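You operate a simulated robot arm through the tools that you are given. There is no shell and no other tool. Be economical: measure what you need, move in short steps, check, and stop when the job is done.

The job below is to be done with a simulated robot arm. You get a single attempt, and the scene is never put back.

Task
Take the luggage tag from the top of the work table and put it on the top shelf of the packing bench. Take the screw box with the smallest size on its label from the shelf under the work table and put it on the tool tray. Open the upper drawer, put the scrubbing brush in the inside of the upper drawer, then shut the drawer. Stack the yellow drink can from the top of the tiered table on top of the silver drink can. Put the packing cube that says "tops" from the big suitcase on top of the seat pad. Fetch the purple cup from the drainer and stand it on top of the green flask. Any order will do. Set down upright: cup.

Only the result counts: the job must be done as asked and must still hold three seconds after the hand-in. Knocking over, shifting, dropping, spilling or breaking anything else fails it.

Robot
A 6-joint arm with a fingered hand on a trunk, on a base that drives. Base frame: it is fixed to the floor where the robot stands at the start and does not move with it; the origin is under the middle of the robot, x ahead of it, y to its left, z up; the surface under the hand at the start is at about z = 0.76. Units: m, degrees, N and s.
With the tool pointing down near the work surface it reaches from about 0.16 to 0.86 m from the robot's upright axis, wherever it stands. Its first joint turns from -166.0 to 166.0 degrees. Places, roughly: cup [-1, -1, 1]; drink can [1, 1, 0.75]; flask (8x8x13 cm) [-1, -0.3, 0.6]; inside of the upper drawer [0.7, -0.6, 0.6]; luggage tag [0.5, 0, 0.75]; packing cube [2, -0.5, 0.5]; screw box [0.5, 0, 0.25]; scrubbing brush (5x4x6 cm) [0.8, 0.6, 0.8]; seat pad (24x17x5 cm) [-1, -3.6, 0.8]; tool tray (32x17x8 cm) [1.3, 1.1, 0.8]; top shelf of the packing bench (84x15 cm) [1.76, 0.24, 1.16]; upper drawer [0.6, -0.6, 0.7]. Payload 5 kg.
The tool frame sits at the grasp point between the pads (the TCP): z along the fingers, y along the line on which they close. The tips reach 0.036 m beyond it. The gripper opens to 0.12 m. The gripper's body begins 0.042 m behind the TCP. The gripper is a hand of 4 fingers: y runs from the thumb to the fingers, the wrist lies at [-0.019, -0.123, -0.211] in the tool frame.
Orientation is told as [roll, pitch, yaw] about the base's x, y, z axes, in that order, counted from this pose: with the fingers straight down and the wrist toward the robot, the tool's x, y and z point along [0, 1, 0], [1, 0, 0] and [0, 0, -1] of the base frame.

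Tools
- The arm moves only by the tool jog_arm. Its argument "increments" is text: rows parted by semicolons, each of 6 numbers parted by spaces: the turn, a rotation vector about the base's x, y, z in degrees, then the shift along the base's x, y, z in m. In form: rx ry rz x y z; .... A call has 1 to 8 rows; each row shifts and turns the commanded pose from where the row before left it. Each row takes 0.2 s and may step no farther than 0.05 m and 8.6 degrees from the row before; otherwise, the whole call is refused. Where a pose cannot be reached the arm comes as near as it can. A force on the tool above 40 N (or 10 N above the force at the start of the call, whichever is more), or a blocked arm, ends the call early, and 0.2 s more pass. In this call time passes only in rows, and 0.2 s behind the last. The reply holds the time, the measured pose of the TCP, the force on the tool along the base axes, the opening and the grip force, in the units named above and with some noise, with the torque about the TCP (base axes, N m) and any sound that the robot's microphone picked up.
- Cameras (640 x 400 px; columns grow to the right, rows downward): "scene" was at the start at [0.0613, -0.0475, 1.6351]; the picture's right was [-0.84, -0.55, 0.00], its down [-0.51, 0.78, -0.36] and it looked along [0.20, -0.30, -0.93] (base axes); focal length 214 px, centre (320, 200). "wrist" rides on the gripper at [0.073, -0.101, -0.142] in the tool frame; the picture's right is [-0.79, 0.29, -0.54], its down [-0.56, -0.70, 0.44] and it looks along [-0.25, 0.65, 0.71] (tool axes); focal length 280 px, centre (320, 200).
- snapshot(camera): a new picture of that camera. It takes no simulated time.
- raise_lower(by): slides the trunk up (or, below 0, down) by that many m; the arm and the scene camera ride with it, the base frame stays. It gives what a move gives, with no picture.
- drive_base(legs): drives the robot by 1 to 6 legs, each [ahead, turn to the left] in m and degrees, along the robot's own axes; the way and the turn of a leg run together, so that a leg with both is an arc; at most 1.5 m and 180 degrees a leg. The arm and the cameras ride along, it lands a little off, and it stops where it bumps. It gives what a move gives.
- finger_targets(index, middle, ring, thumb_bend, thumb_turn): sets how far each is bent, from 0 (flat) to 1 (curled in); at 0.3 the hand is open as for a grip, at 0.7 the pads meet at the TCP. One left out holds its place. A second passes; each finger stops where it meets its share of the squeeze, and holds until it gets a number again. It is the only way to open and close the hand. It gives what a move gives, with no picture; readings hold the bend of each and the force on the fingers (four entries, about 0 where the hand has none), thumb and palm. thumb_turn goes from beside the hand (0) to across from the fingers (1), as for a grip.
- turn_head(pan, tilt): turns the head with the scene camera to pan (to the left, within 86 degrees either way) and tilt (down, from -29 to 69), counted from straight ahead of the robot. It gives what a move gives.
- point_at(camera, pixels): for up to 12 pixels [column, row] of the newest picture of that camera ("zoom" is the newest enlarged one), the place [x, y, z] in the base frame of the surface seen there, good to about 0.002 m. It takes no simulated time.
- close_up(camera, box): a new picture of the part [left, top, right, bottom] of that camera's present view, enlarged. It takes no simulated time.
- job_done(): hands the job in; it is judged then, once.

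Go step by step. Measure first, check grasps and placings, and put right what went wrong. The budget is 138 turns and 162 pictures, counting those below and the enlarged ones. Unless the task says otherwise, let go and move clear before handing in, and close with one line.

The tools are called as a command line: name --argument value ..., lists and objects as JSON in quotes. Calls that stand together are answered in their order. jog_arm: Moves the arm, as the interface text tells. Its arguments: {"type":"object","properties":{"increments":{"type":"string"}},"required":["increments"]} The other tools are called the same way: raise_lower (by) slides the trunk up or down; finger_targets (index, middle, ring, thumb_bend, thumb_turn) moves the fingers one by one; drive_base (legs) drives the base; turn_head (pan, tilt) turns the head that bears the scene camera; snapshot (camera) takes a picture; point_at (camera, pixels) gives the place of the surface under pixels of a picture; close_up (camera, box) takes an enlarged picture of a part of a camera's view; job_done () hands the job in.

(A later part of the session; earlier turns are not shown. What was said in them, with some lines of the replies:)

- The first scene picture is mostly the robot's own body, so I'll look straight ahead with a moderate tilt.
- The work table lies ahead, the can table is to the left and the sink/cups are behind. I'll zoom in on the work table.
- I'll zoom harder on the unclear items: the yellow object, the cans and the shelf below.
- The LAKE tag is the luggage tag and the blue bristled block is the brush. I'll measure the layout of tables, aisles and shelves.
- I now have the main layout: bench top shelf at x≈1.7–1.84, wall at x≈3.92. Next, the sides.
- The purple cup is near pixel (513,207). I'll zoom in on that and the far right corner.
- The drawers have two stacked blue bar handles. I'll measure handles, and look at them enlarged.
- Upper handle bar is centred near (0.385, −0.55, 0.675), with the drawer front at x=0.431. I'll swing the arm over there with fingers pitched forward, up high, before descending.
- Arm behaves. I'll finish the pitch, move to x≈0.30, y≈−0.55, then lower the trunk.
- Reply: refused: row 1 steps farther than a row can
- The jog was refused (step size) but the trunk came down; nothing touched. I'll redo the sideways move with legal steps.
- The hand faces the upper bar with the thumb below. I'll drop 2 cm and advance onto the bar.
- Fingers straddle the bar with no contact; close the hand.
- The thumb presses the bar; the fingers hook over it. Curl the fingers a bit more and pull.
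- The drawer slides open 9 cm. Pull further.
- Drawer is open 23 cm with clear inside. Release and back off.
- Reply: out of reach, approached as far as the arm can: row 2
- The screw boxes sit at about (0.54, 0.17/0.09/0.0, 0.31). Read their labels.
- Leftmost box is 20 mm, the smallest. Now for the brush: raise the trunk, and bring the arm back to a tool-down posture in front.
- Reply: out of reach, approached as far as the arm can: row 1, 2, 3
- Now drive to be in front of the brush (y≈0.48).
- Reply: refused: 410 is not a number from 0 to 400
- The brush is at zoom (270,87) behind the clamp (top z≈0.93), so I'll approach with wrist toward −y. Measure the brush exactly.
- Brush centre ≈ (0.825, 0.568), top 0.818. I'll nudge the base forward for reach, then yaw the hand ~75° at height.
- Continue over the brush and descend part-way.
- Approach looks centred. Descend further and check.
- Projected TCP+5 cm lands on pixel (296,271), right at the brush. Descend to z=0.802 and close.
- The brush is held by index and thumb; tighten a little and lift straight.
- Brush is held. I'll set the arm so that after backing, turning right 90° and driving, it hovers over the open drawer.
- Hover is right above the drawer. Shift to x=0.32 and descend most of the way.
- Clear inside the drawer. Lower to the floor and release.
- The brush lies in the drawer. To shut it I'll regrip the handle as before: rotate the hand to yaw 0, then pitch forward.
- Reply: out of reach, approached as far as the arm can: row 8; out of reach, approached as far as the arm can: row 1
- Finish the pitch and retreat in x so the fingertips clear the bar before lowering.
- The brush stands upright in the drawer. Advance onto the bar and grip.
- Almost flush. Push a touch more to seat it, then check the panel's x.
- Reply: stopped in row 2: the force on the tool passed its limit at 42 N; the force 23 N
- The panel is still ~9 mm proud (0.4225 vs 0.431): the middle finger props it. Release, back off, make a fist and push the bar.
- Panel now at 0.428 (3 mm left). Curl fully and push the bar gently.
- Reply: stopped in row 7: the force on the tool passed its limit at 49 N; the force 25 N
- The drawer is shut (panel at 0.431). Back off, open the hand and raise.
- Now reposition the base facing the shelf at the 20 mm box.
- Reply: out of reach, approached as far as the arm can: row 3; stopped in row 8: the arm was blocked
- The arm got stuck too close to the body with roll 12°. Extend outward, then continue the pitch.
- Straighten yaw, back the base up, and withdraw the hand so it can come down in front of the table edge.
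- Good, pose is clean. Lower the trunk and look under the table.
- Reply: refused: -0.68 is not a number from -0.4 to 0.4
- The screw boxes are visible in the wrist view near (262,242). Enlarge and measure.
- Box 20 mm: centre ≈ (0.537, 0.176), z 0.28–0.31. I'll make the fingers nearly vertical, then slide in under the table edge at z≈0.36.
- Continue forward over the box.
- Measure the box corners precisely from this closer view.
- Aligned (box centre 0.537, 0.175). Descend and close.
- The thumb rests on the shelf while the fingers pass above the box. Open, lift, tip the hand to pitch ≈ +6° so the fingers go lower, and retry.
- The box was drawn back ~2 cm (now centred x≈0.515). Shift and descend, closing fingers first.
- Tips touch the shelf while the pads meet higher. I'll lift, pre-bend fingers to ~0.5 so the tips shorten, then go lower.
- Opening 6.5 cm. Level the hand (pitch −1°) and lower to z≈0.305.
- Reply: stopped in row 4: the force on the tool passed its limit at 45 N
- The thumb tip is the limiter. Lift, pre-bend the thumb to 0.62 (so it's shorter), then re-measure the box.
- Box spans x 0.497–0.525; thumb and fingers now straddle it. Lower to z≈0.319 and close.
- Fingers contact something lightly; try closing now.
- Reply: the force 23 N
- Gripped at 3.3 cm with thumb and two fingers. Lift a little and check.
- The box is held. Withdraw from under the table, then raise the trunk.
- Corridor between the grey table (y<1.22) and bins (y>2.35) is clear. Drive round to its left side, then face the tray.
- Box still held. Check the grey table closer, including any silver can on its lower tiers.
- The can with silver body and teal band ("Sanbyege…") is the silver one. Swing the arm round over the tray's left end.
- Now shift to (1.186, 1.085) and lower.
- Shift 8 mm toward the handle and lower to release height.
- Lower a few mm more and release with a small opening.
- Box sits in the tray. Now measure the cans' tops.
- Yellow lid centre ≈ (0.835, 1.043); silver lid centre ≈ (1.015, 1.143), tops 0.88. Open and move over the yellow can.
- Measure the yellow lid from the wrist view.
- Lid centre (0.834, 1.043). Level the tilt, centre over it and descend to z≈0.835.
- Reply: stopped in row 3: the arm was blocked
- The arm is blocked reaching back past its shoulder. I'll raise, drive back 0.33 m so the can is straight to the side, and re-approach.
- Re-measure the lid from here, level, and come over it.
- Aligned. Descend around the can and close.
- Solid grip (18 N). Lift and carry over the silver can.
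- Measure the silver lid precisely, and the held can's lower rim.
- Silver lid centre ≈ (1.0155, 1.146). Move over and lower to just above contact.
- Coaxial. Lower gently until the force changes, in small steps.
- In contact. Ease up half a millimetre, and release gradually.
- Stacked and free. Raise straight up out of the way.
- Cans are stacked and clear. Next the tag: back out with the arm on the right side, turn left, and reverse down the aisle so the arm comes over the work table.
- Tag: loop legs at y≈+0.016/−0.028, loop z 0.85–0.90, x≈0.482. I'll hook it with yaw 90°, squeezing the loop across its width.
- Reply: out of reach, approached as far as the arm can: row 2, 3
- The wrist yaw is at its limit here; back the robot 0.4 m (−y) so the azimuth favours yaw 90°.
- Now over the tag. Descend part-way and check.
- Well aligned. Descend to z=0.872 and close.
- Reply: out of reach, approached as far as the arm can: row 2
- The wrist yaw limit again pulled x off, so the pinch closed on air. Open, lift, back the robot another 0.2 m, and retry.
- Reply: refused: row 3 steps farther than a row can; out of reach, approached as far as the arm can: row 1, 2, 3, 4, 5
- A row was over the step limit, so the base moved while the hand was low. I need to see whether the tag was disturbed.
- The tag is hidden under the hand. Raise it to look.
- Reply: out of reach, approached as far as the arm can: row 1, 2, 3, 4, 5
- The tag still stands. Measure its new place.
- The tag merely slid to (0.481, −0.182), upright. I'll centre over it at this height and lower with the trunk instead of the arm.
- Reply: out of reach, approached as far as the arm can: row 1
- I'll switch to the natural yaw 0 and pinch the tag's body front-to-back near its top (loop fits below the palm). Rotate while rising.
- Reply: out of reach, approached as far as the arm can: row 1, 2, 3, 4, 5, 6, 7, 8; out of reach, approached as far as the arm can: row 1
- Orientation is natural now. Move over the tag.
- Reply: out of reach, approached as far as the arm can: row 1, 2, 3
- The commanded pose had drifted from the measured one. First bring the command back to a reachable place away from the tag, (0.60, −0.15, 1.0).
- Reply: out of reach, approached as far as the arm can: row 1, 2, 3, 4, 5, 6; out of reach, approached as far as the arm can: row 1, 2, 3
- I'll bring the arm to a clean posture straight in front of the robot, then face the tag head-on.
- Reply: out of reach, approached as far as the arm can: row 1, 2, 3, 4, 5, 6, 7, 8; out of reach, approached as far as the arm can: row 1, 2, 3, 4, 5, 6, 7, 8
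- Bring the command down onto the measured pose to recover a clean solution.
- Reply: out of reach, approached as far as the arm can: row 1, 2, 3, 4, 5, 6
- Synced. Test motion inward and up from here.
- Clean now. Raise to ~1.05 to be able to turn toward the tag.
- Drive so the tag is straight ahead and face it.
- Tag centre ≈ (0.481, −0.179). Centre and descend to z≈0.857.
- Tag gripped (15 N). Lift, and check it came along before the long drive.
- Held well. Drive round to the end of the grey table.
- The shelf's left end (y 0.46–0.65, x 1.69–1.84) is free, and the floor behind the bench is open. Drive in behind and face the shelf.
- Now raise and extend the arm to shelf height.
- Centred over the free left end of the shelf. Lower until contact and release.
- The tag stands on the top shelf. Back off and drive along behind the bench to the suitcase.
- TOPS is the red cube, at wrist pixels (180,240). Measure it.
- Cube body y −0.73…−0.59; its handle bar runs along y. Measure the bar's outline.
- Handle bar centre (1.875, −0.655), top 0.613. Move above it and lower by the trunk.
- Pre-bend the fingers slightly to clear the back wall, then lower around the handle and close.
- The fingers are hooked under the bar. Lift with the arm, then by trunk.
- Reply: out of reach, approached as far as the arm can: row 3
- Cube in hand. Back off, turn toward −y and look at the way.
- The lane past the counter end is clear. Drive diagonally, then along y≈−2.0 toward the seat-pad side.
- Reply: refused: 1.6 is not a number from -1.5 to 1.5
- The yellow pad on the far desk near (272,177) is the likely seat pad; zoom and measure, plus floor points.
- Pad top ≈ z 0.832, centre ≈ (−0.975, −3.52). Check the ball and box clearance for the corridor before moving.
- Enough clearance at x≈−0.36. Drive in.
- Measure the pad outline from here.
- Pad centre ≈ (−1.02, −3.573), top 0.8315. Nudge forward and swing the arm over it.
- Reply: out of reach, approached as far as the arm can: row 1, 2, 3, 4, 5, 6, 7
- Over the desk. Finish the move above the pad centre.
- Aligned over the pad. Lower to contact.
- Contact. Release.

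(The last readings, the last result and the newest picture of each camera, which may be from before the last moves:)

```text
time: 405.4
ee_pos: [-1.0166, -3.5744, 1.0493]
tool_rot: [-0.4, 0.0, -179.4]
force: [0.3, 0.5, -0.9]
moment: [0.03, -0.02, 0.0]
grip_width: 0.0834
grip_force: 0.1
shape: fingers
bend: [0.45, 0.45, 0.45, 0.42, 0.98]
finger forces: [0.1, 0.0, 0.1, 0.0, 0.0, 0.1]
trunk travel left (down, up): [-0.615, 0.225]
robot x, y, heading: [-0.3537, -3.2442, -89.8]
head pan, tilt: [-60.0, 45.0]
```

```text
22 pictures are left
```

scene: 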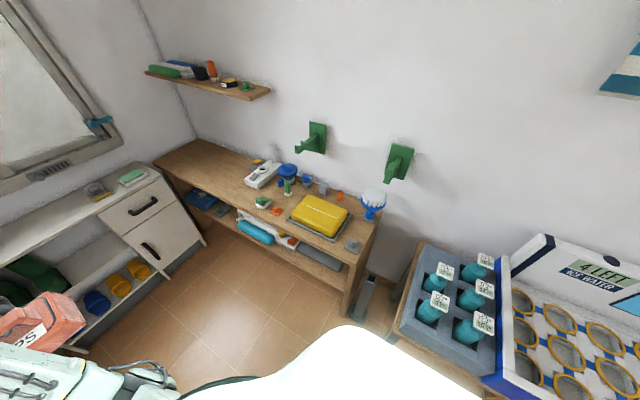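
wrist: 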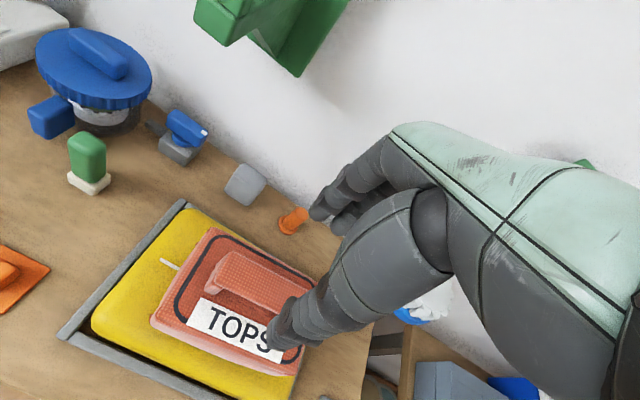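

The cube sits on the pad. Few turns remain, so I'll chain: retract the arm to the front, reverse up the aisle to the sink, face it and look.

jog_arm --increments "0 0 5.9 0.044 -0.008 0; 0 0 5.9 0.044 -0.008 0; 0 0 5.9 0.044 -0.008 0; 0 0 5.9 0.044 -0.008 0; 0 0 5.9 0.044 -0.008 0; 0 0 5.9 0.044 -0.008 0; 0 0 5.9 0.044 -0.008 -0.005; 0 0 5.9 0.044 -0.008 -0.005"

jog_arm --increments "0 0 5.9 0.044 -0.009 -0.003; 0 0 5.9 0.044 -0.009 -0.003; 0 0 5.9 0.044 -0.009 -0.003; 0 0 5.9 0.044 -0.009 -0.003; 0 0 5.9 0.044 -0.009 0; 0 0 5.9 0.044 -0.009 0; 0 0 5.9 0.044 -0.009 0"

drive_base --legs '[[-1.5, 0], [-1.13, 0], [0, -90]]'

turn_head --pan 0 --tilt 52

snapshot --camera "scene"

close_up --camera "scene" --box '[160, 120, 320, 240]'

close_up --camera "scene" --box '[320, 180, 560, 360]'

snapshot --camera "wrist"

```text
time: 407.2
ee_pos: [-0.6697, -3.6434, 1.0233]
tool_rot: [-0.3, -0.3, -132.0]
force: [-0.2, 0.7, 0.1]
moment: [0.01, 0.02, -0.01]
grip_width: 0.0832
grip_force: 0.0
shape: fingers
bend: [0.45, 0.45, 0.45, 0.42, 0.98]
finger forces: [0.0, 0.1, 0.0, 0.0, 0.1, 0.0]
out of reach, approached as far as the arm can: row 6, 7, 8
trunk travel left (down, up): [-0.615, 0.225]
robot x, y, heading: [-0.3505, -3.2506, -89.8]
head pan, tilt: [-60.0, 45.0]
```

```text
time: 408.8
ee_pos: [-0.3661, -3.719, 0.9973]
tool_rot: [-0.4, 0.0, -90.8]
force: [-0.7, 0.2, -0.9]
moment: [0.0, 0.03, -0.01]
grip_width: 0.0833
grip_force: 0.0
shape: fingers
bend: [0.45, 0.45, 0.45, 0.42, 0.98]
finger forces: [0.0, 0.0, 0.0, 0.0, 0.1, 0.0]
out of reach, approached as far as the arm can: row 1, 3, 4, 5
trunk travel left (down, up): [-0.615, 0.225]
robot x, y, heading: [-0.3529, -3.2451, -89.9]
head pan, tilt: [-60.0, 45.0]
```

```text
time: 427.5
ee_pos: [-0.794, -0.5831, 0.9966]
tool_rot: [-0.2, 0.0, 178.8]
force: [-0.3, -0.2, -0.5]
moment: [-0.03, -0.01, 0.01]
grip_width: 0.0837
grip_force: 0.2
shape: fingers
bend: [0.45, 0.45, 0.45, 0.42, 0.98]
finger forces: [0.1, 0.0, 0.0, 0.0, 0.0, 0.0]
trunk travel left (down, up): [-0.615, 0.225]
robot x, y, heading: [-0.3188, -0.6005, 179.7]
head pan, tilt: [-60.0, 45.0]
```

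```text
time: 428.8
ee_pos: [-0.7952, -0.5847, 0.9966]
tool_rot: [-0.3, 0.0, 178.8]
force: [-0.8, 0.1, -0.5]
moment: [-0.01, -0.01, 0.0]
grip_width: 0.0834
grip_force: 0.0
shape: fingers
bend: [0.45, 0.45, 0.45, 0.42, 0.98]
finger forces: [0.0, 0.0, 0.0, 0.1, 0.0, 0.0]
trunk travel left (down, up): [-0.615, 0.225]
robot x, y, heading: [-0.3251, -0.6003, 179.7]
head pan, tilt: [0.0, 52.0]
```

```text
21 pictures are left
```

scene: 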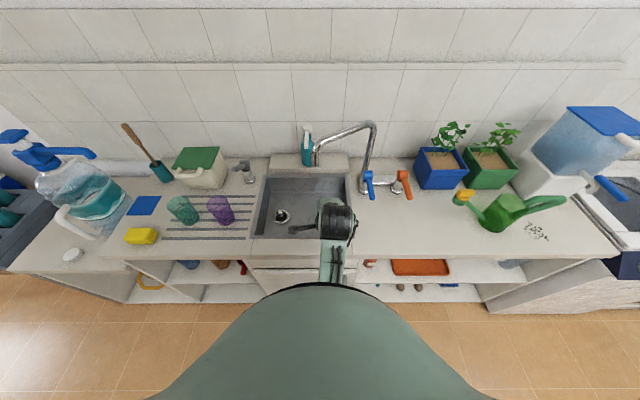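

```text
3.33 times, centred on (240, 180) of scene
```

zoom: 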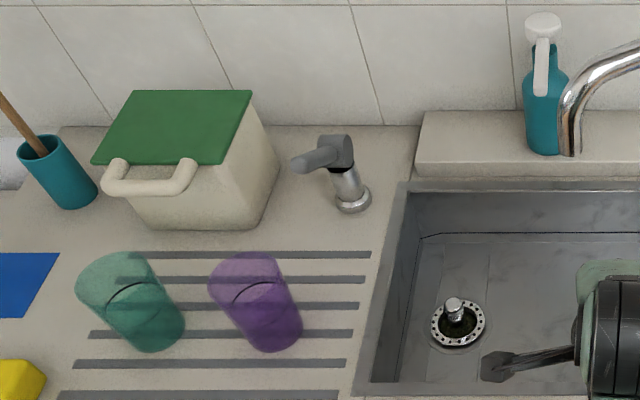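

```text
2.22 times, centred on (440, 270) of scene
```

zoom: 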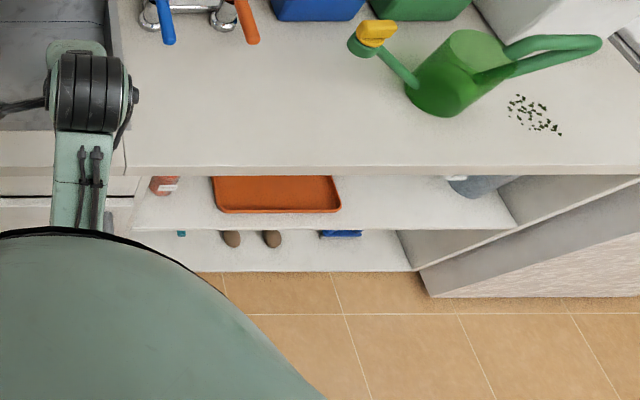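

```text
18 pictures are left
```

wrist: 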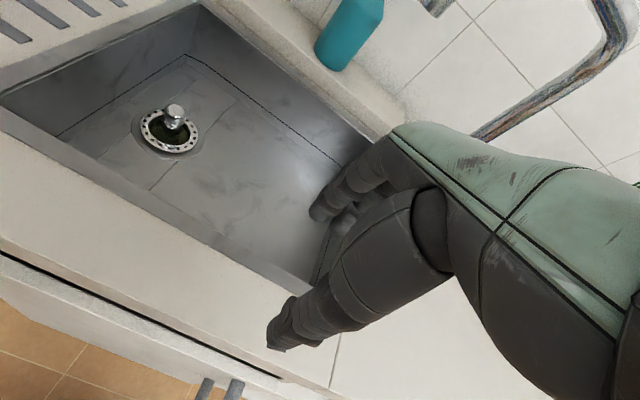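

The purple cup stands free on the drainer. I'll measure it and rotate the hand so the fingers point toward −y (closing along x), which also suits the flask shelf.

point_at --camera "scene" --pixels '[[217, 203], [209, 203], [228, 201], [219, 197], [222, 212], [227, 224], [218, 222], [235, 216], [184, 205], [195, 220], [245, 170]]'

jog_arm --increments "-8 0 0 0 -0.01 0.005; -8 0 0 0 -0.01 0.005; -8 0 0 0 -0.01 0.005; -8 0 0 0 -0.01 0.005; -8 0 0 0 -0.01 0.005; -8 0 0 0 -0.01 0; -8 0 0 0 -0.01 0; -8 0 0 0 -0.01 0"

jog_arm --increments "-8 0 0 0 -0.005 0; -8 0 0 0 -0.005 0; 0 0 0 -0.03 -0.02 0; 0 0 0 -0.03 -0.02 0"

finger_targets --index 0.3 --middle 0.3 --ring 0.3 --thumb_bend 0.3

snapshot --camera "wrist"

close_up --camera "scene" --box '[160, 140, 380, 280]'

```text
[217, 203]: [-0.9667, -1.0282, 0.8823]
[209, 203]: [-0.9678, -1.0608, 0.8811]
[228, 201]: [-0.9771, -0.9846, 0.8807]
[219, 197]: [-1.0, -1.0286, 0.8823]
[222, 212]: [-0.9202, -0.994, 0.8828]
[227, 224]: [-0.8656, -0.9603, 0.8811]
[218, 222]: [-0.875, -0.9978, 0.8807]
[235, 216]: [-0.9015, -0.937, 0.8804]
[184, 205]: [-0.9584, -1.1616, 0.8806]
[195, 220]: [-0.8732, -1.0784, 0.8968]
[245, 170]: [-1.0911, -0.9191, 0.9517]
```

```text
time: 430.6
ee_pos: [-0.7939, -0.6651, 1.0218]
tool_rot: [63.9, 1.1, 179.4]
force: [-0.4, 0.0, 0.3]
moment: [-0.01, -0.02, 0.02]
grip_width: 0.0834
grip_force: 0.1
shape: fingers
bend: [0.45, 0.45, 0.45, 0.42, 0.98]
finger forces: [0.0, 0.1, 0.1, 0.1, 0.1, 0.1]
trunk travel left (down, up): [-0.615, 0.225]
robot x, y, heading: [-0.3246, -0.6045, 179.9]
head pan, tilt: [0.0, 52.0]
```

```text
time: 431.6
ee_pos: [-0.8539, -0.7146, 1.0226]
tool_rot: [79.7, 1.3, 179.6]
force: [-1.2, 1.0, 0.0]
moment: [-0.02, -0.03, 0.01]
grip_width: 0.0836
grip_force: 0.0
shape: fingers
bend: [0.45, 0.45, 0.45, 0.42, 0.98]
finger forces: [0.1, 0.1, 0.0, 0.1, 0.0, 0.1]
trunk travel left (down, up): [-0.615, 0.225]
robot x, y, heading: [-0.3261, -0.6042, 180.0]
head pan, tilt: [0.0, 52.0]
```

```text
time: 432.6
ee_pos: [-0.8538, -0.7132, 1.0223]
tool_rot: [79.8, 1.2, 179.7]
force: [-0.5, -0.2, -0.2]
moment: [0.02, -0.01, -0.02]
grip_width: 0.1233
grip_force: 0.1
shape: fingers
bend: [0.3, 0.3, 0.3, 0.3, 0.98]
finger forces: [0.1, 0.0, 0.0, 0.0, 0.1, 0.1]
trunk travel left (down, up): [-0.615, 0.225]
robot x, y, heading: [-0.3239, -0.602, 179.9]
head pan, tilt: [0.0, 52.0]
```

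```text
17 pictures are left
```

wrist: 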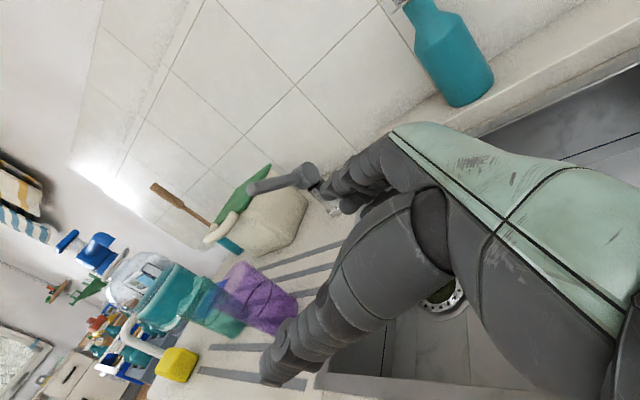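

```text
2.86 times, centred on (270, 210) of scene
```

zoom: 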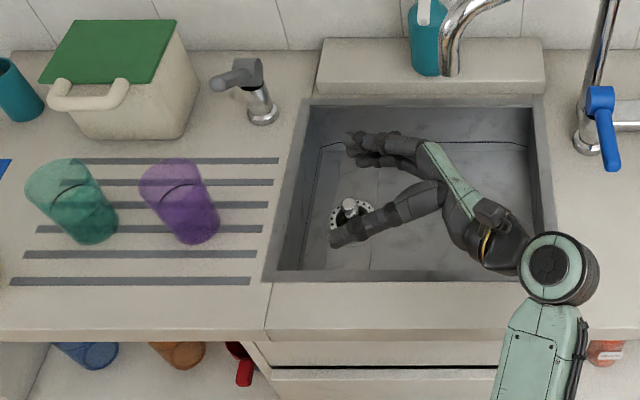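

The clear cup's base is at ≈(−0.892, −0.970), rim z≈0.975. Slide in from the +y side, grip, lift, back away from the counter, lower and look into the shelf.

jog_arm --increments "0 0 0 -0.013 -0.038 -0.026; 0 0 0 -0.013 -0.038 -0.026; 0 0 0 -0.012 -0.038 -0.025; 0 0 0 0 -0.035 0; 0 0 0 0 -0.035 0; 0 0 0 0 -0.035 0; 0 0 0 0 -0.035 0; 0 0 0 0 0 0"

snapshot --camera "wrist"

finger_targets --index 0.6 --middle 0.6 --ring 0.6 --thumb_bend 0.6

jog_arm --increments "0 0 0 0 0 0.02; 0 0 0 0 0 0.04; 0 0 0 0 0 0.04; 0 0 0 0 0 0.02"

snapshot --camera "wrist"

drive_base --legs '[[-0.3, 0]]'

raise_lower --by -0.3

turn_head --pan -18 --tilt 30

close_up --camera "scene" --box '[200, 140, 440, 300]'

snapshot --camera "scene"

```text
time: 434.4
ee_pos: [-0.8937, -0.9686, 0.9457]
tool_rot: [79.7, 1.3, 179.9]
force: [0.5, -0.8, 0.1]
moment: [-0.03, -0.02, -0.02]
grip_width: 0.123
grip_force: 0.2
shape: fingers
bend: [0.3, 0.3, 0.3, 0.3, 0.98]
finger forces: [0.1, 0.0, 0.0, 0.0, 0.1, 0.1]
trunk travel left (down, up): [-0.615, 0.225]
robot x, y, heading: [-0.3238, -0.6003, 180.0]
head pan, tilt: [0.0, 52.0]
```

```text
15 pictures are left
```

wrist: 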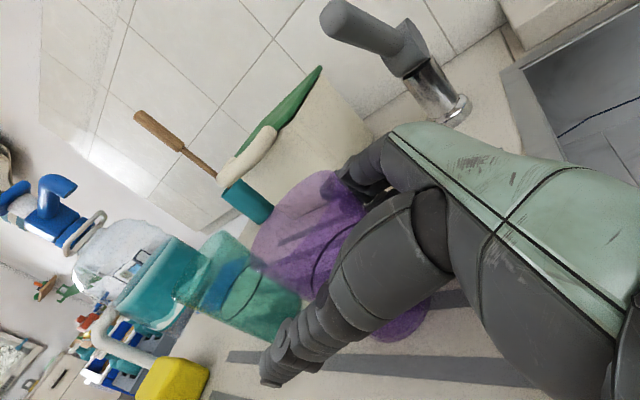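

```text
time: 435.4
ee_pos: [-0.893, -0.9694, 0.9457]
tool_rot: [79.8, 1.2, 179.8]
force: [0.3, -0.9, -0.1]
moment: [0.0, -0.02, -0.06]
grip_width: 0.0672
grip_force: 19.4
shape: fingers
bend: [0.47, 0.58, 0.56, 0.52, 0.96]
finger forces: [13.8, 2.0, 3.7, 0.0, 19.6, 0.1]
trunk travel left (down, up): [-0.615, 0.225]
robot x, y, heading: [-0.3231, -0.5973, 179.7]
head pan, tilt: [0.0, 52.0]
```

```text
time: 436.4
ee_pos: [-0.8922, -0.969, 1.0642]
tool_rot: [79.7, 1.2, 179.6]
force: [1.3, 0.3, -1.6]
moment: [-0.01, -0.02, -0.01]
grip_width: 0.0673
grip_force: 19.1
shape: fingers
bend: [0.47, 0.58, 0.56, 0.52, 0.96]
finger forces: [13.7, 2.0, 3.6, 0.0, 19.6, 0.1]
trunk travel left (down, up): [-0.615, 0.225]
robot x, y, heading: [-0.3202, -0.6028, 179.9]
head pan, tilt: [0.0, 52.0]
```

```text
14 pictures are left
```

wrist: 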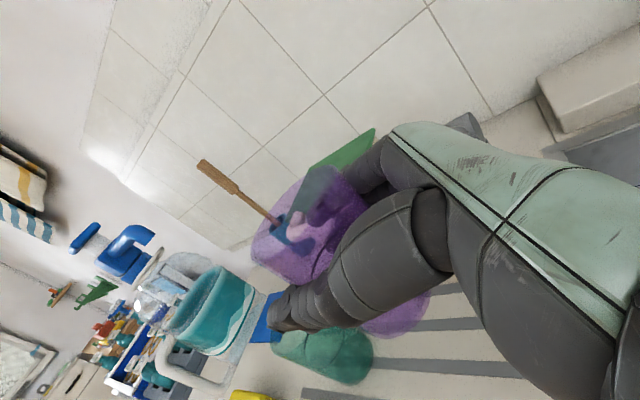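

```text
time: 438.6
ee_pos: [-0.5937, -0.9693, 1.0658]
tool_rot: [79.7, 1.2, 179.7]
force: [0.2, -0.3, -1.3]
moment: [0.0, 0.02, -0.02]
grip_width: 0.0672
grip_force: 19.5
shape: fingers
bend: [0.47, 0.58, 0.56, 0.52, 0.96]
finger forces: [13.7, 2.1, 3.7, 0.0, 19.6, 0.0]
trunk travel left (down, up): [-0.615, 0.225]
robot x, y, heading: [-0.0223, -0.6062, 179.7]
head pan, tilt: [0.0, 52.0]
```

```text
time: 441.6
ee_pos: [-0.5937, -0.97, 0.7653]
tool_rot: [79.6, 1.1, 179.8]
force: [-0.4, 1.1, -1.1]
moment: [-0.03, -0.01, 0.01]
grip_width: 0.067
grip_force: 19.8
shape: fingers
bend: [0.47, 0.58, 0.56, 0.52, 0.96]
finger forces: [13.7, 2.0, 3.7, 0.1, 19.6, 0.0]
trunk travel left (down, up): [-0.315, 0.525]
robot x, y, heading: [-0.0212, -0.6049, 179.6]
head pan, tilt: [0.0, 52.0]
```

```text
time: 442.4
ee_pos: [-0.5928, -0.9703, 0.7637]
tool_rot: [79.8, 1.1, 179.8]
force: [1.0, 0.3, 0.3]
moment: [-0.01, 0.01, 0.0]
grip_width: 0.0674
grip_force: 20.4
shape: fingers
bend: [0.47, 0.58, 0.56, 0.52, 0.96]
finger forces: [13.7, 2.0, 3.7, 0.0, 19.5, 0.0]
trunk travel left (down, up): [-0.315, 0.525]
robot x, y, heading: [-0.0246, -0.6049, 180.0]
head pan, tilt: [-18.0, 30.0]
```

```text
2.50 times, centred on (320, 220) of scene
```

zoom: 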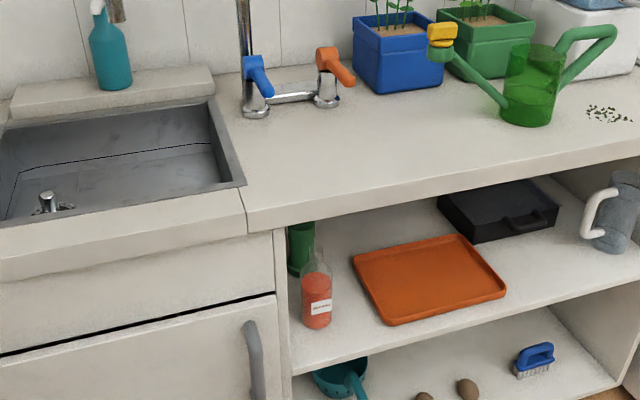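

```text
12 pictures are left
```

scene: 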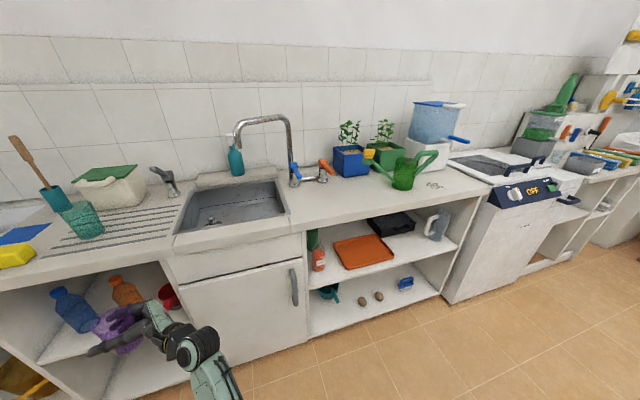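

Cup is held, and the green flask stands behind the red bottle near scene pixel (312,240). Measure the shelf, and shift the robot north with the hand tucked in.

point_at --camera "scene" --pixels '[[311, 235], [315, 236], [309, 240], [313, 245], [312, 231], [317, 250], [318, 265], [330, 270], [304, 255], [345, 255], [312, 229], [330, 245]]'

jog_arm --increments "0 0 0 0.015 0.044 0; 0 0 0 0.015 0.044 0; 0 0 0 0.015 0.044 0; 0 0 0 0.015 0.044 0; 0 0 0 0.015 0.044 0; 0 0 0 0.015 0.044 0; 0 0 0 0.015 0.044 0; 0 0 0 0.015 0.044 0"

drive_base --legs '[[0, -90], [0.32, 0], [0, 90]]'

turn_head --pan 10 --tilt 25

close_up --camera "scene" --box '[260, 160, 440, 300]'

snapshot --camera "wrist"

snapshot --camera "scene"

```text
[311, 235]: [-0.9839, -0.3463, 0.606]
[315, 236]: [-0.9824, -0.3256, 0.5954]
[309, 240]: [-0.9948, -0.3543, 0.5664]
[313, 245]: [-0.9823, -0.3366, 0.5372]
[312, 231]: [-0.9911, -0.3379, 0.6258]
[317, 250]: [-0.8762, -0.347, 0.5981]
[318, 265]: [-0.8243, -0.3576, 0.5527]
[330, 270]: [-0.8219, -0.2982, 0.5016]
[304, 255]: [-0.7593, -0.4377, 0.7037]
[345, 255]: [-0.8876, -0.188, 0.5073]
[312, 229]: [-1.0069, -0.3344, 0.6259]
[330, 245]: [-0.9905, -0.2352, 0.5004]
```

```text
time: 444.2
ee_pos: [-0.4713, -0.6151, 0.7637]
tool_rot: [79.7, 1.0, 179.9]
force: [0.4, -0.7, 0.0]
moment: [0.01, -0.01, 0.03]
grip_width: 0.0672
grip_force: 18.6
shape: fingers
bend: [0.47, 0.58, 0.57, 0.53, 0.96]
finger forces: [13.4, 2.0, 3.5, 0.0, 18.7, 0.0]
trunk travel left (down, up): [-0.315, 0.525]
robot x, y, heading: [-0.0254, -0.5994, 180.0]
head pan, tilt: [-18.0, 30.0]
```

```text
time: 455.6
ee_pos: [-0.4768, -0.2995, 0.7654]
tool_rot: [79.7, 1.2, -179.8]
force: [0.5, 0.0, -0.6]
moment: [0.01, 0.0, 0.01]
grip_width: 0.0662
grip_force: 16.9
shape: fingers
bend: [0.47, 0.58, 0.57, 0.53, 0.96]
finger forces: [11.8, 1.9, 3.2, 0.0, 16.8, 0.0]
trunk travel left (down, up): [-0.315, 0.525]
robot x, y, heading: [-0.0297, -0.2818, -180.0]
head pan, tilt: [-18.0, 30.0]
```

```text
time: 456.5
ee_pos: [-0.4745, -0.3011, 0.7668]
tool_rot: [79.7, 1.2, -179.8]
force: [0.5, 0.2, -0.7]
moment: [0.01, -0.02, 0.02]
grip_width: 0.066
grip_force: 16.6
shape: fingers
bend: [0.47, 0.58, 0.57, 0.53, 0.96]
finger forces: [11.8, 1.9, 3.2, 0.1, 16.8, 0.0]
trunk travel left (down, up): [-0.315, 0.525]
robot x, y, heading: [-0.0276, -0.2867, -179.7]
head pan, tilt: [10.0, 25.0]
```

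```text
2.86 times, centred on (350, 230) of scene
```

zoom: 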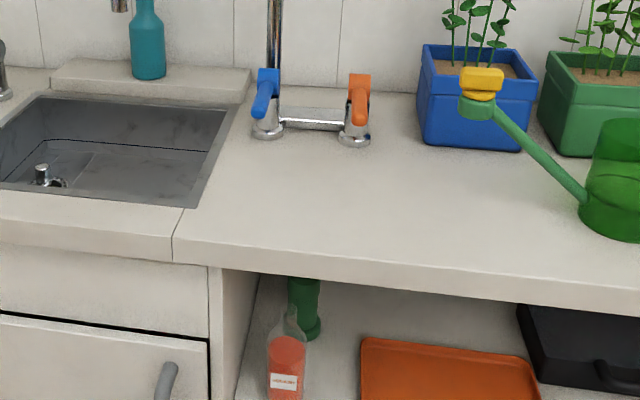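

```text
10 pictures are left
```

wrist: 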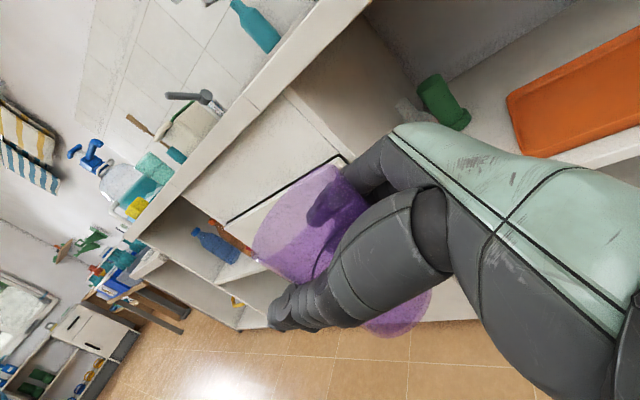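

```text
9 pictures are left
```

scene: 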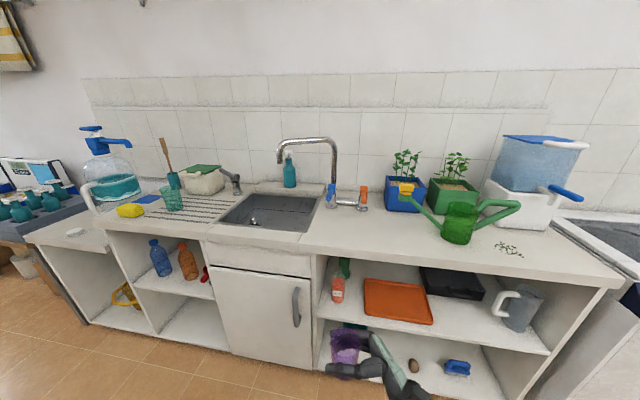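

Flask top z≈0.626; bottle in front is lower/nearer. Measure the flask's outline, then enter the shelf on the free side (y≈−0.2) at cup-bottom height above the flask.

point_at --camera "scene" --pixels '[[340, 262], [342, 262], [344, 262], [346, 262], [348, 262], [350, 262], [344, 259], [347, 259], [341, 259], [338, 278], [338, 270], [350, 275]]'

point_at --camera "wrist" --pixels '[[432, 82], [425, 92], [440, 78], [420, 84], [443, 100], [430, 100], [452, 93], [450, 125], [462, 115], [435, 74], [418, 90], [405, 105]]'

jog_arm --increments "0 0 0 0 0.035 -0.021; 0 0 0 0 0.035 -0.02; 0 0 0 0 0.03 -0.02"

drive_base --legs '[[0.28, 0]]'

jog_arm --increments "0 0 0 -0.04 0 0; 0 0 0 -0.04 0 0; 0 0 0 -0.04 0 0; 0 0 0 -0.04 0 0; 0 0 0 -0.04 0 0; 0 0 0 0 0 0"

snapshot --camera "wrist"

```text
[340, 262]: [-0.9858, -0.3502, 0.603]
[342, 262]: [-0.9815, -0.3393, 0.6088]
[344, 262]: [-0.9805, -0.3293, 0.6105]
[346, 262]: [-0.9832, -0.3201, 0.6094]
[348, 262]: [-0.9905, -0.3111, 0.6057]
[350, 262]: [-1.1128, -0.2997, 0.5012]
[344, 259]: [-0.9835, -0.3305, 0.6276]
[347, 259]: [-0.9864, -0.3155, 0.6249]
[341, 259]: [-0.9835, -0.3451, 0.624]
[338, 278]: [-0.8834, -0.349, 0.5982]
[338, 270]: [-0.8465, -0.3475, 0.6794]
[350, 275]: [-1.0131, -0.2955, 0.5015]
```

```text
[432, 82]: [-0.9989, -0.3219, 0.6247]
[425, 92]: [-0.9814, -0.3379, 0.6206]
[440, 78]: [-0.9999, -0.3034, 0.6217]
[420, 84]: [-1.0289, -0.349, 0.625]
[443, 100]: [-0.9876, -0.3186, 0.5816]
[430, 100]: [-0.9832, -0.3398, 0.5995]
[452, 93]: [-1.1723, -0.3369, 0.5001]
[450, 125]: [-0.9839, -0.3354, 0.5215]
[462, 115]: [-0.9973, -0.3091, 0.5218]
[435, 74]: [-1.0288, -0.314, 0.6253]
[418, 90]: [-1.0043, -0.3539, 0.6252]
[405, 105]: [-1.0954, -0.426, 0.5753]
```

```text
time: 457.3
ee_pos: [-0.4767, -0.1994, 0.703]
tool_rot: [79.7, 1.1, -179.9]
force: [-0.1, 0.2, -0.7]
moment: [0.02, 0.0, -0.01]
grip_width: 0.0657
grip_force: 16.2
shape: fingers
bend: [0.47, 0.59, 0.57, 0.53, 0.96]
finger forces: [11.8, 1.7, 3.2, 0.0, 16.6, 0.0]
trunk travel left (down, up): [-0.315, 0.525]
robot x, y, heading: [-0.0259, -0.2849, -179.7]
head pan, tilt: [10.0, 25.0]
```

```text
time: 459.4
ee_pos: [-0.7553, -0.2009, 0.7037]
tool_rot: [79.6, 1.3, -179.8]
force: [-0.8, -0.6, 0.1]
moment: [-0.01, -0.03, -0.01]
grip_width: 0.0661
grip_force: 16.8
shape: fingers
bend: [0.47, 0.59, 0.57, 0.53, 0.96]
finger forces: [11.7, 1.8, 3.2, 0.0, 16.5, 0.0]
trunk travel left (down, up): [-0.315, 0.525]
robot x, y, heading: [-0.3062, -0.2839, -179.7]
head pan, tilt: [10.0, 25.0]
```

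```text
time: 460.8
ee_pos: [-0.9558, -0.1992, 0.7036]
tool_rot: [79.7, 1.2, -179.7]
force: [0.0, 0.4, -1.3]
moment: [0.02, -0.04, -0.01]
grip_width: 0.0657
grip_force: 16.6
shape: fingers
bend: [0.47, 0.59, 0.57, 0.53, 0.96]
finger forces: [11.8, 1.8, 3.2, 0.1, 16.7, 0.1]
trunk travel left (down, up): [-0.315, 0.525]
robot x, y, heading: [-0.3058, -0.2857, -179.7]
head pan, tilt: [10.0, 25.0]
```

```text
8 pictures are left
5 turns are left
```

wrist: 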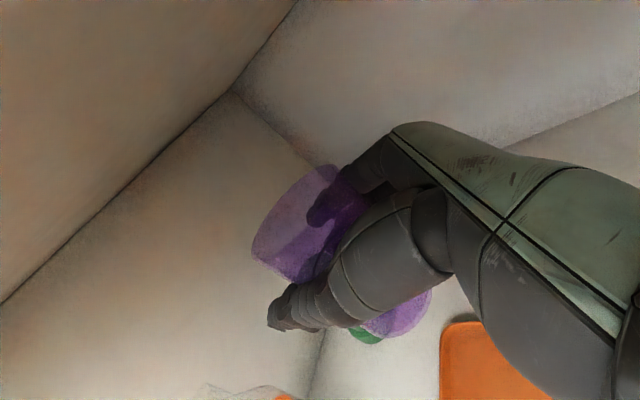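

Flask top centre ≈ (−1.010, −0.333), z 0.6255; the cup is centred on the TCP. Slide over it and lower until contact.

jog_arm --increments "0 0 0 -0.018 -0.044 0; 0 0 0 -0.018 -0.045 0; 0 0 0 -0.018 -0.045 0; 0 0 0 0 0 -0.006; 0 0 0 0 0 -0.003; 0 0 0 0 0 0"

jog_arm --increments "0 0 0 0 0 -0.002; 0 0 0 0 0 -0.001; 0 0 0 0 0 0"

snapshot --camera "wrist"

close_up --camera "scene" --box '[280, 220, 420, 310]'

```text
time: 462.2
ee_pos: [-1.009, -0.3355, 0.694]
tool_rot: [79.7, 1.1, -179.9]
force: [0.0, -0.7, -0.5]
moment: [-0.01, 0.02, -0.02]
grip_width: 0.0658
grip_force: 16.3
shape: fingers
bend: [0.47, 0.59, 0.57, 0.53, 0.96]
finger forces: [11.7, 1.8, 3.0, 0.1, 16.5, 0.1]
trunk travel left (down, up): [-0.315, 0.525]
robot x, y, heading: [-0.3099, -0.2857, -179.7]
head pan, tilt: [10.0, 25.0]
```

```text
time: 463.0
ee_pos: [-1.0074, -0.3341, 0.6927]
tool_rot: [79.7, 1.2, -179.7]
force: [0.0, -0.3, 0.6]
moment: [0.01, 0.03, 0.0]
grip_width: 0.0657
grip_force: 16.5
shape: fingers
bend: [0.47, 0.59, 0.57, 0.53, 0.96]
finger forces: [11.6, 1.8, 3.2, 0.0, 16.4, 0.0]
trunk travel left (down, up): [-0.315, 0.525]
robot x, y, heading: [-0.3079, -0.281, -179.5]
head pan, tilt: [10.0, 25.0]
```

```text
7 pictures are left
```

wrist: 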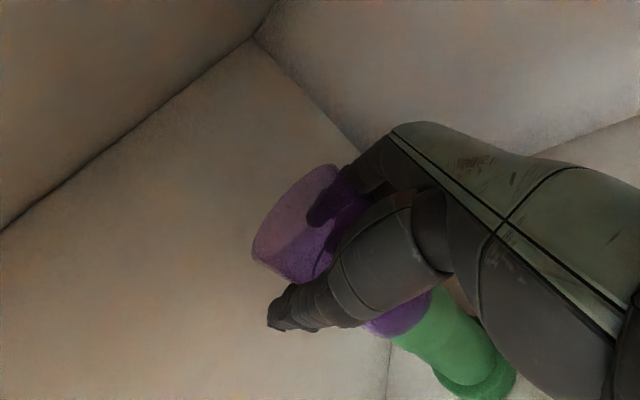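

```text
4.44 times, centred on (350, 265) of scene
4 turns are left
```

zoom: 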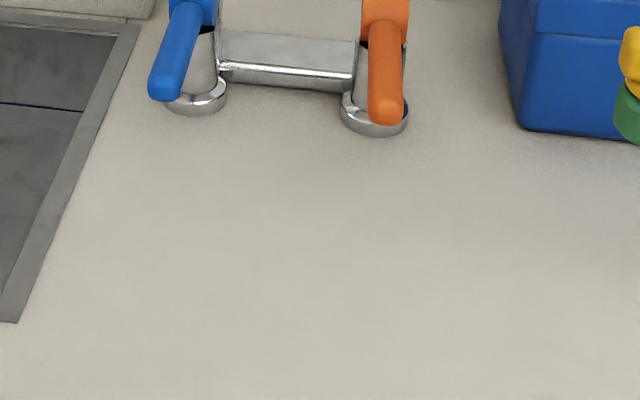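

Cup axis lines up with the flask. Press the last millimetre, release gently in two stages, and check.

jog_arm --increments "0 0 0 0 0 -0.001; 0 0 0 0 0 -0.001; 0 0 0 0 0 0"

finger_targets --index 0.43 --middle 0.52 --ring 0.52 --thumb_bend 0.48

finger_targets --index 0.3 --middle 0.3 --ring 0.3 --thumb_bend 0.3

snapshot --camera "wrist"

```text
time: 463.8
ee_pos: [-1.0084, -0.3354, 0.6894]
tool_rot: [79.7, 1.1, -179.8]
force: [0.4, 0.7, 0.5]
moment: [-0.02, 0.06, 0.01]
grip_width: 0.0655
grip_force: 16.8
shape: fingers
bend: [0.47, 0.59, 0.57, 0.53, 0.96]
finger forces: [11.6, 1.9, 3.2, 0.0, 16.5, 0.1]
trunk travel left (down, up): [-0.315, 0.525]
robot x, y, heading: [-0.3036, -0.2899, -179.7]
head pan, tilt: [10.0, 25.0]
```

```text
time: 464.8
ee_pos: [-1.0085, -0.3345, 0.6897]
tool_rot: [79.7, 1.2, -179.7]
force: [-0.1, 0.3, -0.4]
moment: [-0.04, 0.02, -0.03]
grip_width: 0.0789
grip_force: 0.9
shape: fingers
bend: [0.43, 0.52, 0.52, 0.48, 0.97]
finger forces: [0.5, 0.0, 0.1, 0.1, 0.7, 0.0]
trunk travel left (down, up): [-0.315, 0.525]
robot x, y, heading: [-0.3039, -0.2868, -179.8]
head pan, tilt: [10.0, 25.0]
```

```text
time: 465.8
ee_pos: [-1.0088, -0.3336, 0.6894]
tool_rot: [79.7, 1.2, -179.8]
force: [-0.6, 0.7, -0.1]
moment: [-0.01, 0.01, -0.02]
grip_width: 0.1229
grip_force: 0.1
shape: fingers
bend: [0.3, 0.3, 0.3, 0.3, 0.97]
finger forces: [0.0, 0.1, 0.0, 0.0, 0.0, 0.1]
trunk travel left (down, up): [-0.315, 0.525]
robot x, y, heading: [-0.3034, -0.2847, -179.5]
head pan, tilt: [10.0, 25.0]
```

```text
5 pictures are left
3 turns are left
```

wrist: 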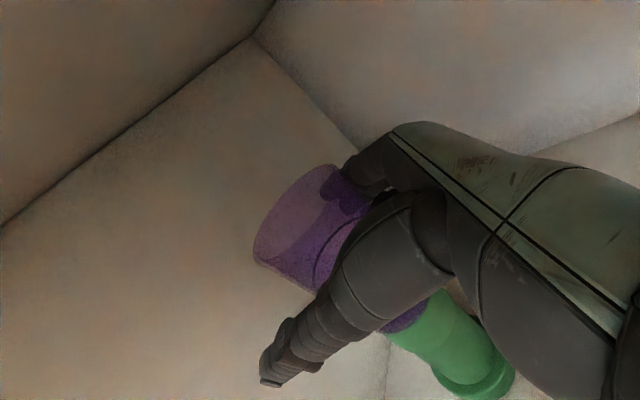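

The cup stands on the flask. Withdraw along +y, then out of the shelf, and take a last look.

jog_arm --increments "0 0 0 0 0.03 0; 0 0 0 0 0.035 0; 0 0 0 0 0.035 0; 0 0 0 0 0.035 0; 0 0 0 0.04 0 0; 0 0 0 0.04 0 0; 0 0 0 0.04 0 0; 0 0 0 0.04 0 0"

drive_base --legs '[[-0.28, 0]]'

snapshot --camera "wrist"

close_up --camera "scene" --box '[270, 200, 450, 320]'

```text
time: 467.6
ee_pos: [-0.8491, -0.201, 0.6905]
tool_rot: [79.7, 1.1, -180.0]
force: [1.0, 0.6, -0.1]
moment: [0.01, 0.01, 0.0]
grip_width: 0.1233
grip_force: 0.1
shape: fingers
bend: [0.3, 0.3, 0.3, 0.3, 0.97]
finger forces: [0.0, 0.1, 0.0, 0.0, 0.0, 0.0]
trunk travel left (down, up): [-0.315, 0.525]
robot x, y, heading: [-0.3048, -0.29, -179.9]
head pan, tilt: [10.0, 25.0]
```

```text
time: 469.7
ee_pos: [-0.5679, -0.198, 0.6907]
tool_rot: [79.7, 1.2, -180.1]
force: [-0.5, 0.5, 0.7]
moment: [0.05, 0.0, -0.01]
grip_width: 0.1234
grip_force: 0.1
shape: fingers
bend: [0.3, 0.3, 0.3, 0.3, 0.97]
finger forces: [0.0, 0.0, 0.1, 0.0, 0.1, 0.0]
trunk travel left (down, up): [-0.315, 0.525]
robot x, y, heading: [-0.0219, -0.2854, -179.7]
head pan, tilt: [10.0, 25.0]
```

```text
4 pictures are left
```

wrist: 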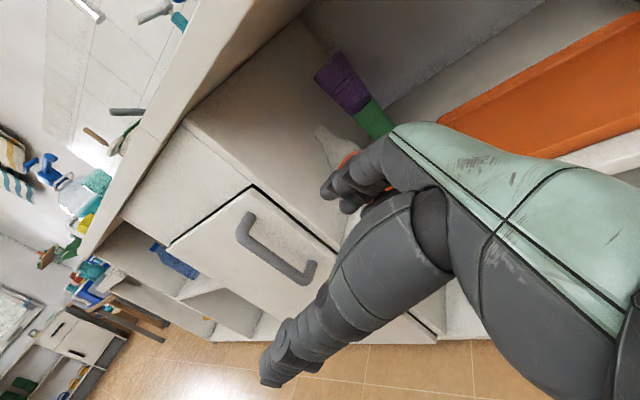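

```text
3.33 times, centred on (360, 260) of scene
2 turns are left
```

zoom: 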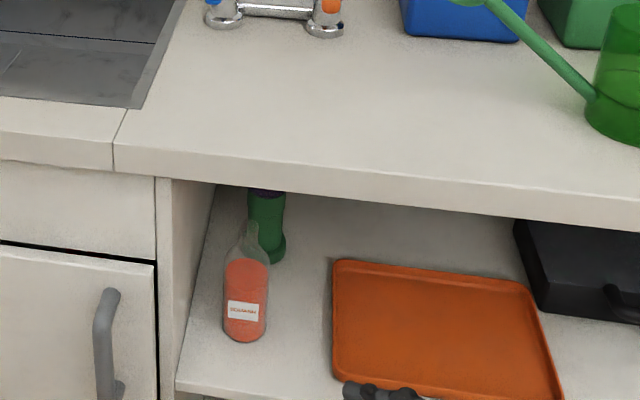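

The wrist view, around pixel (345,85), shows the cup upright on the green flask. The bottle hasn't moved and the hand is clear, so I'm handing in.

job_done

```text
The job is handed in.
```

All six placements are done and handed in: the tag, screw box, brush (drawer shut), yellow can, packing cube and cup, with the cup upright on the flask. While I was getting a grip on the tag it slid about 18 cm along the work table, but it stayed upright.
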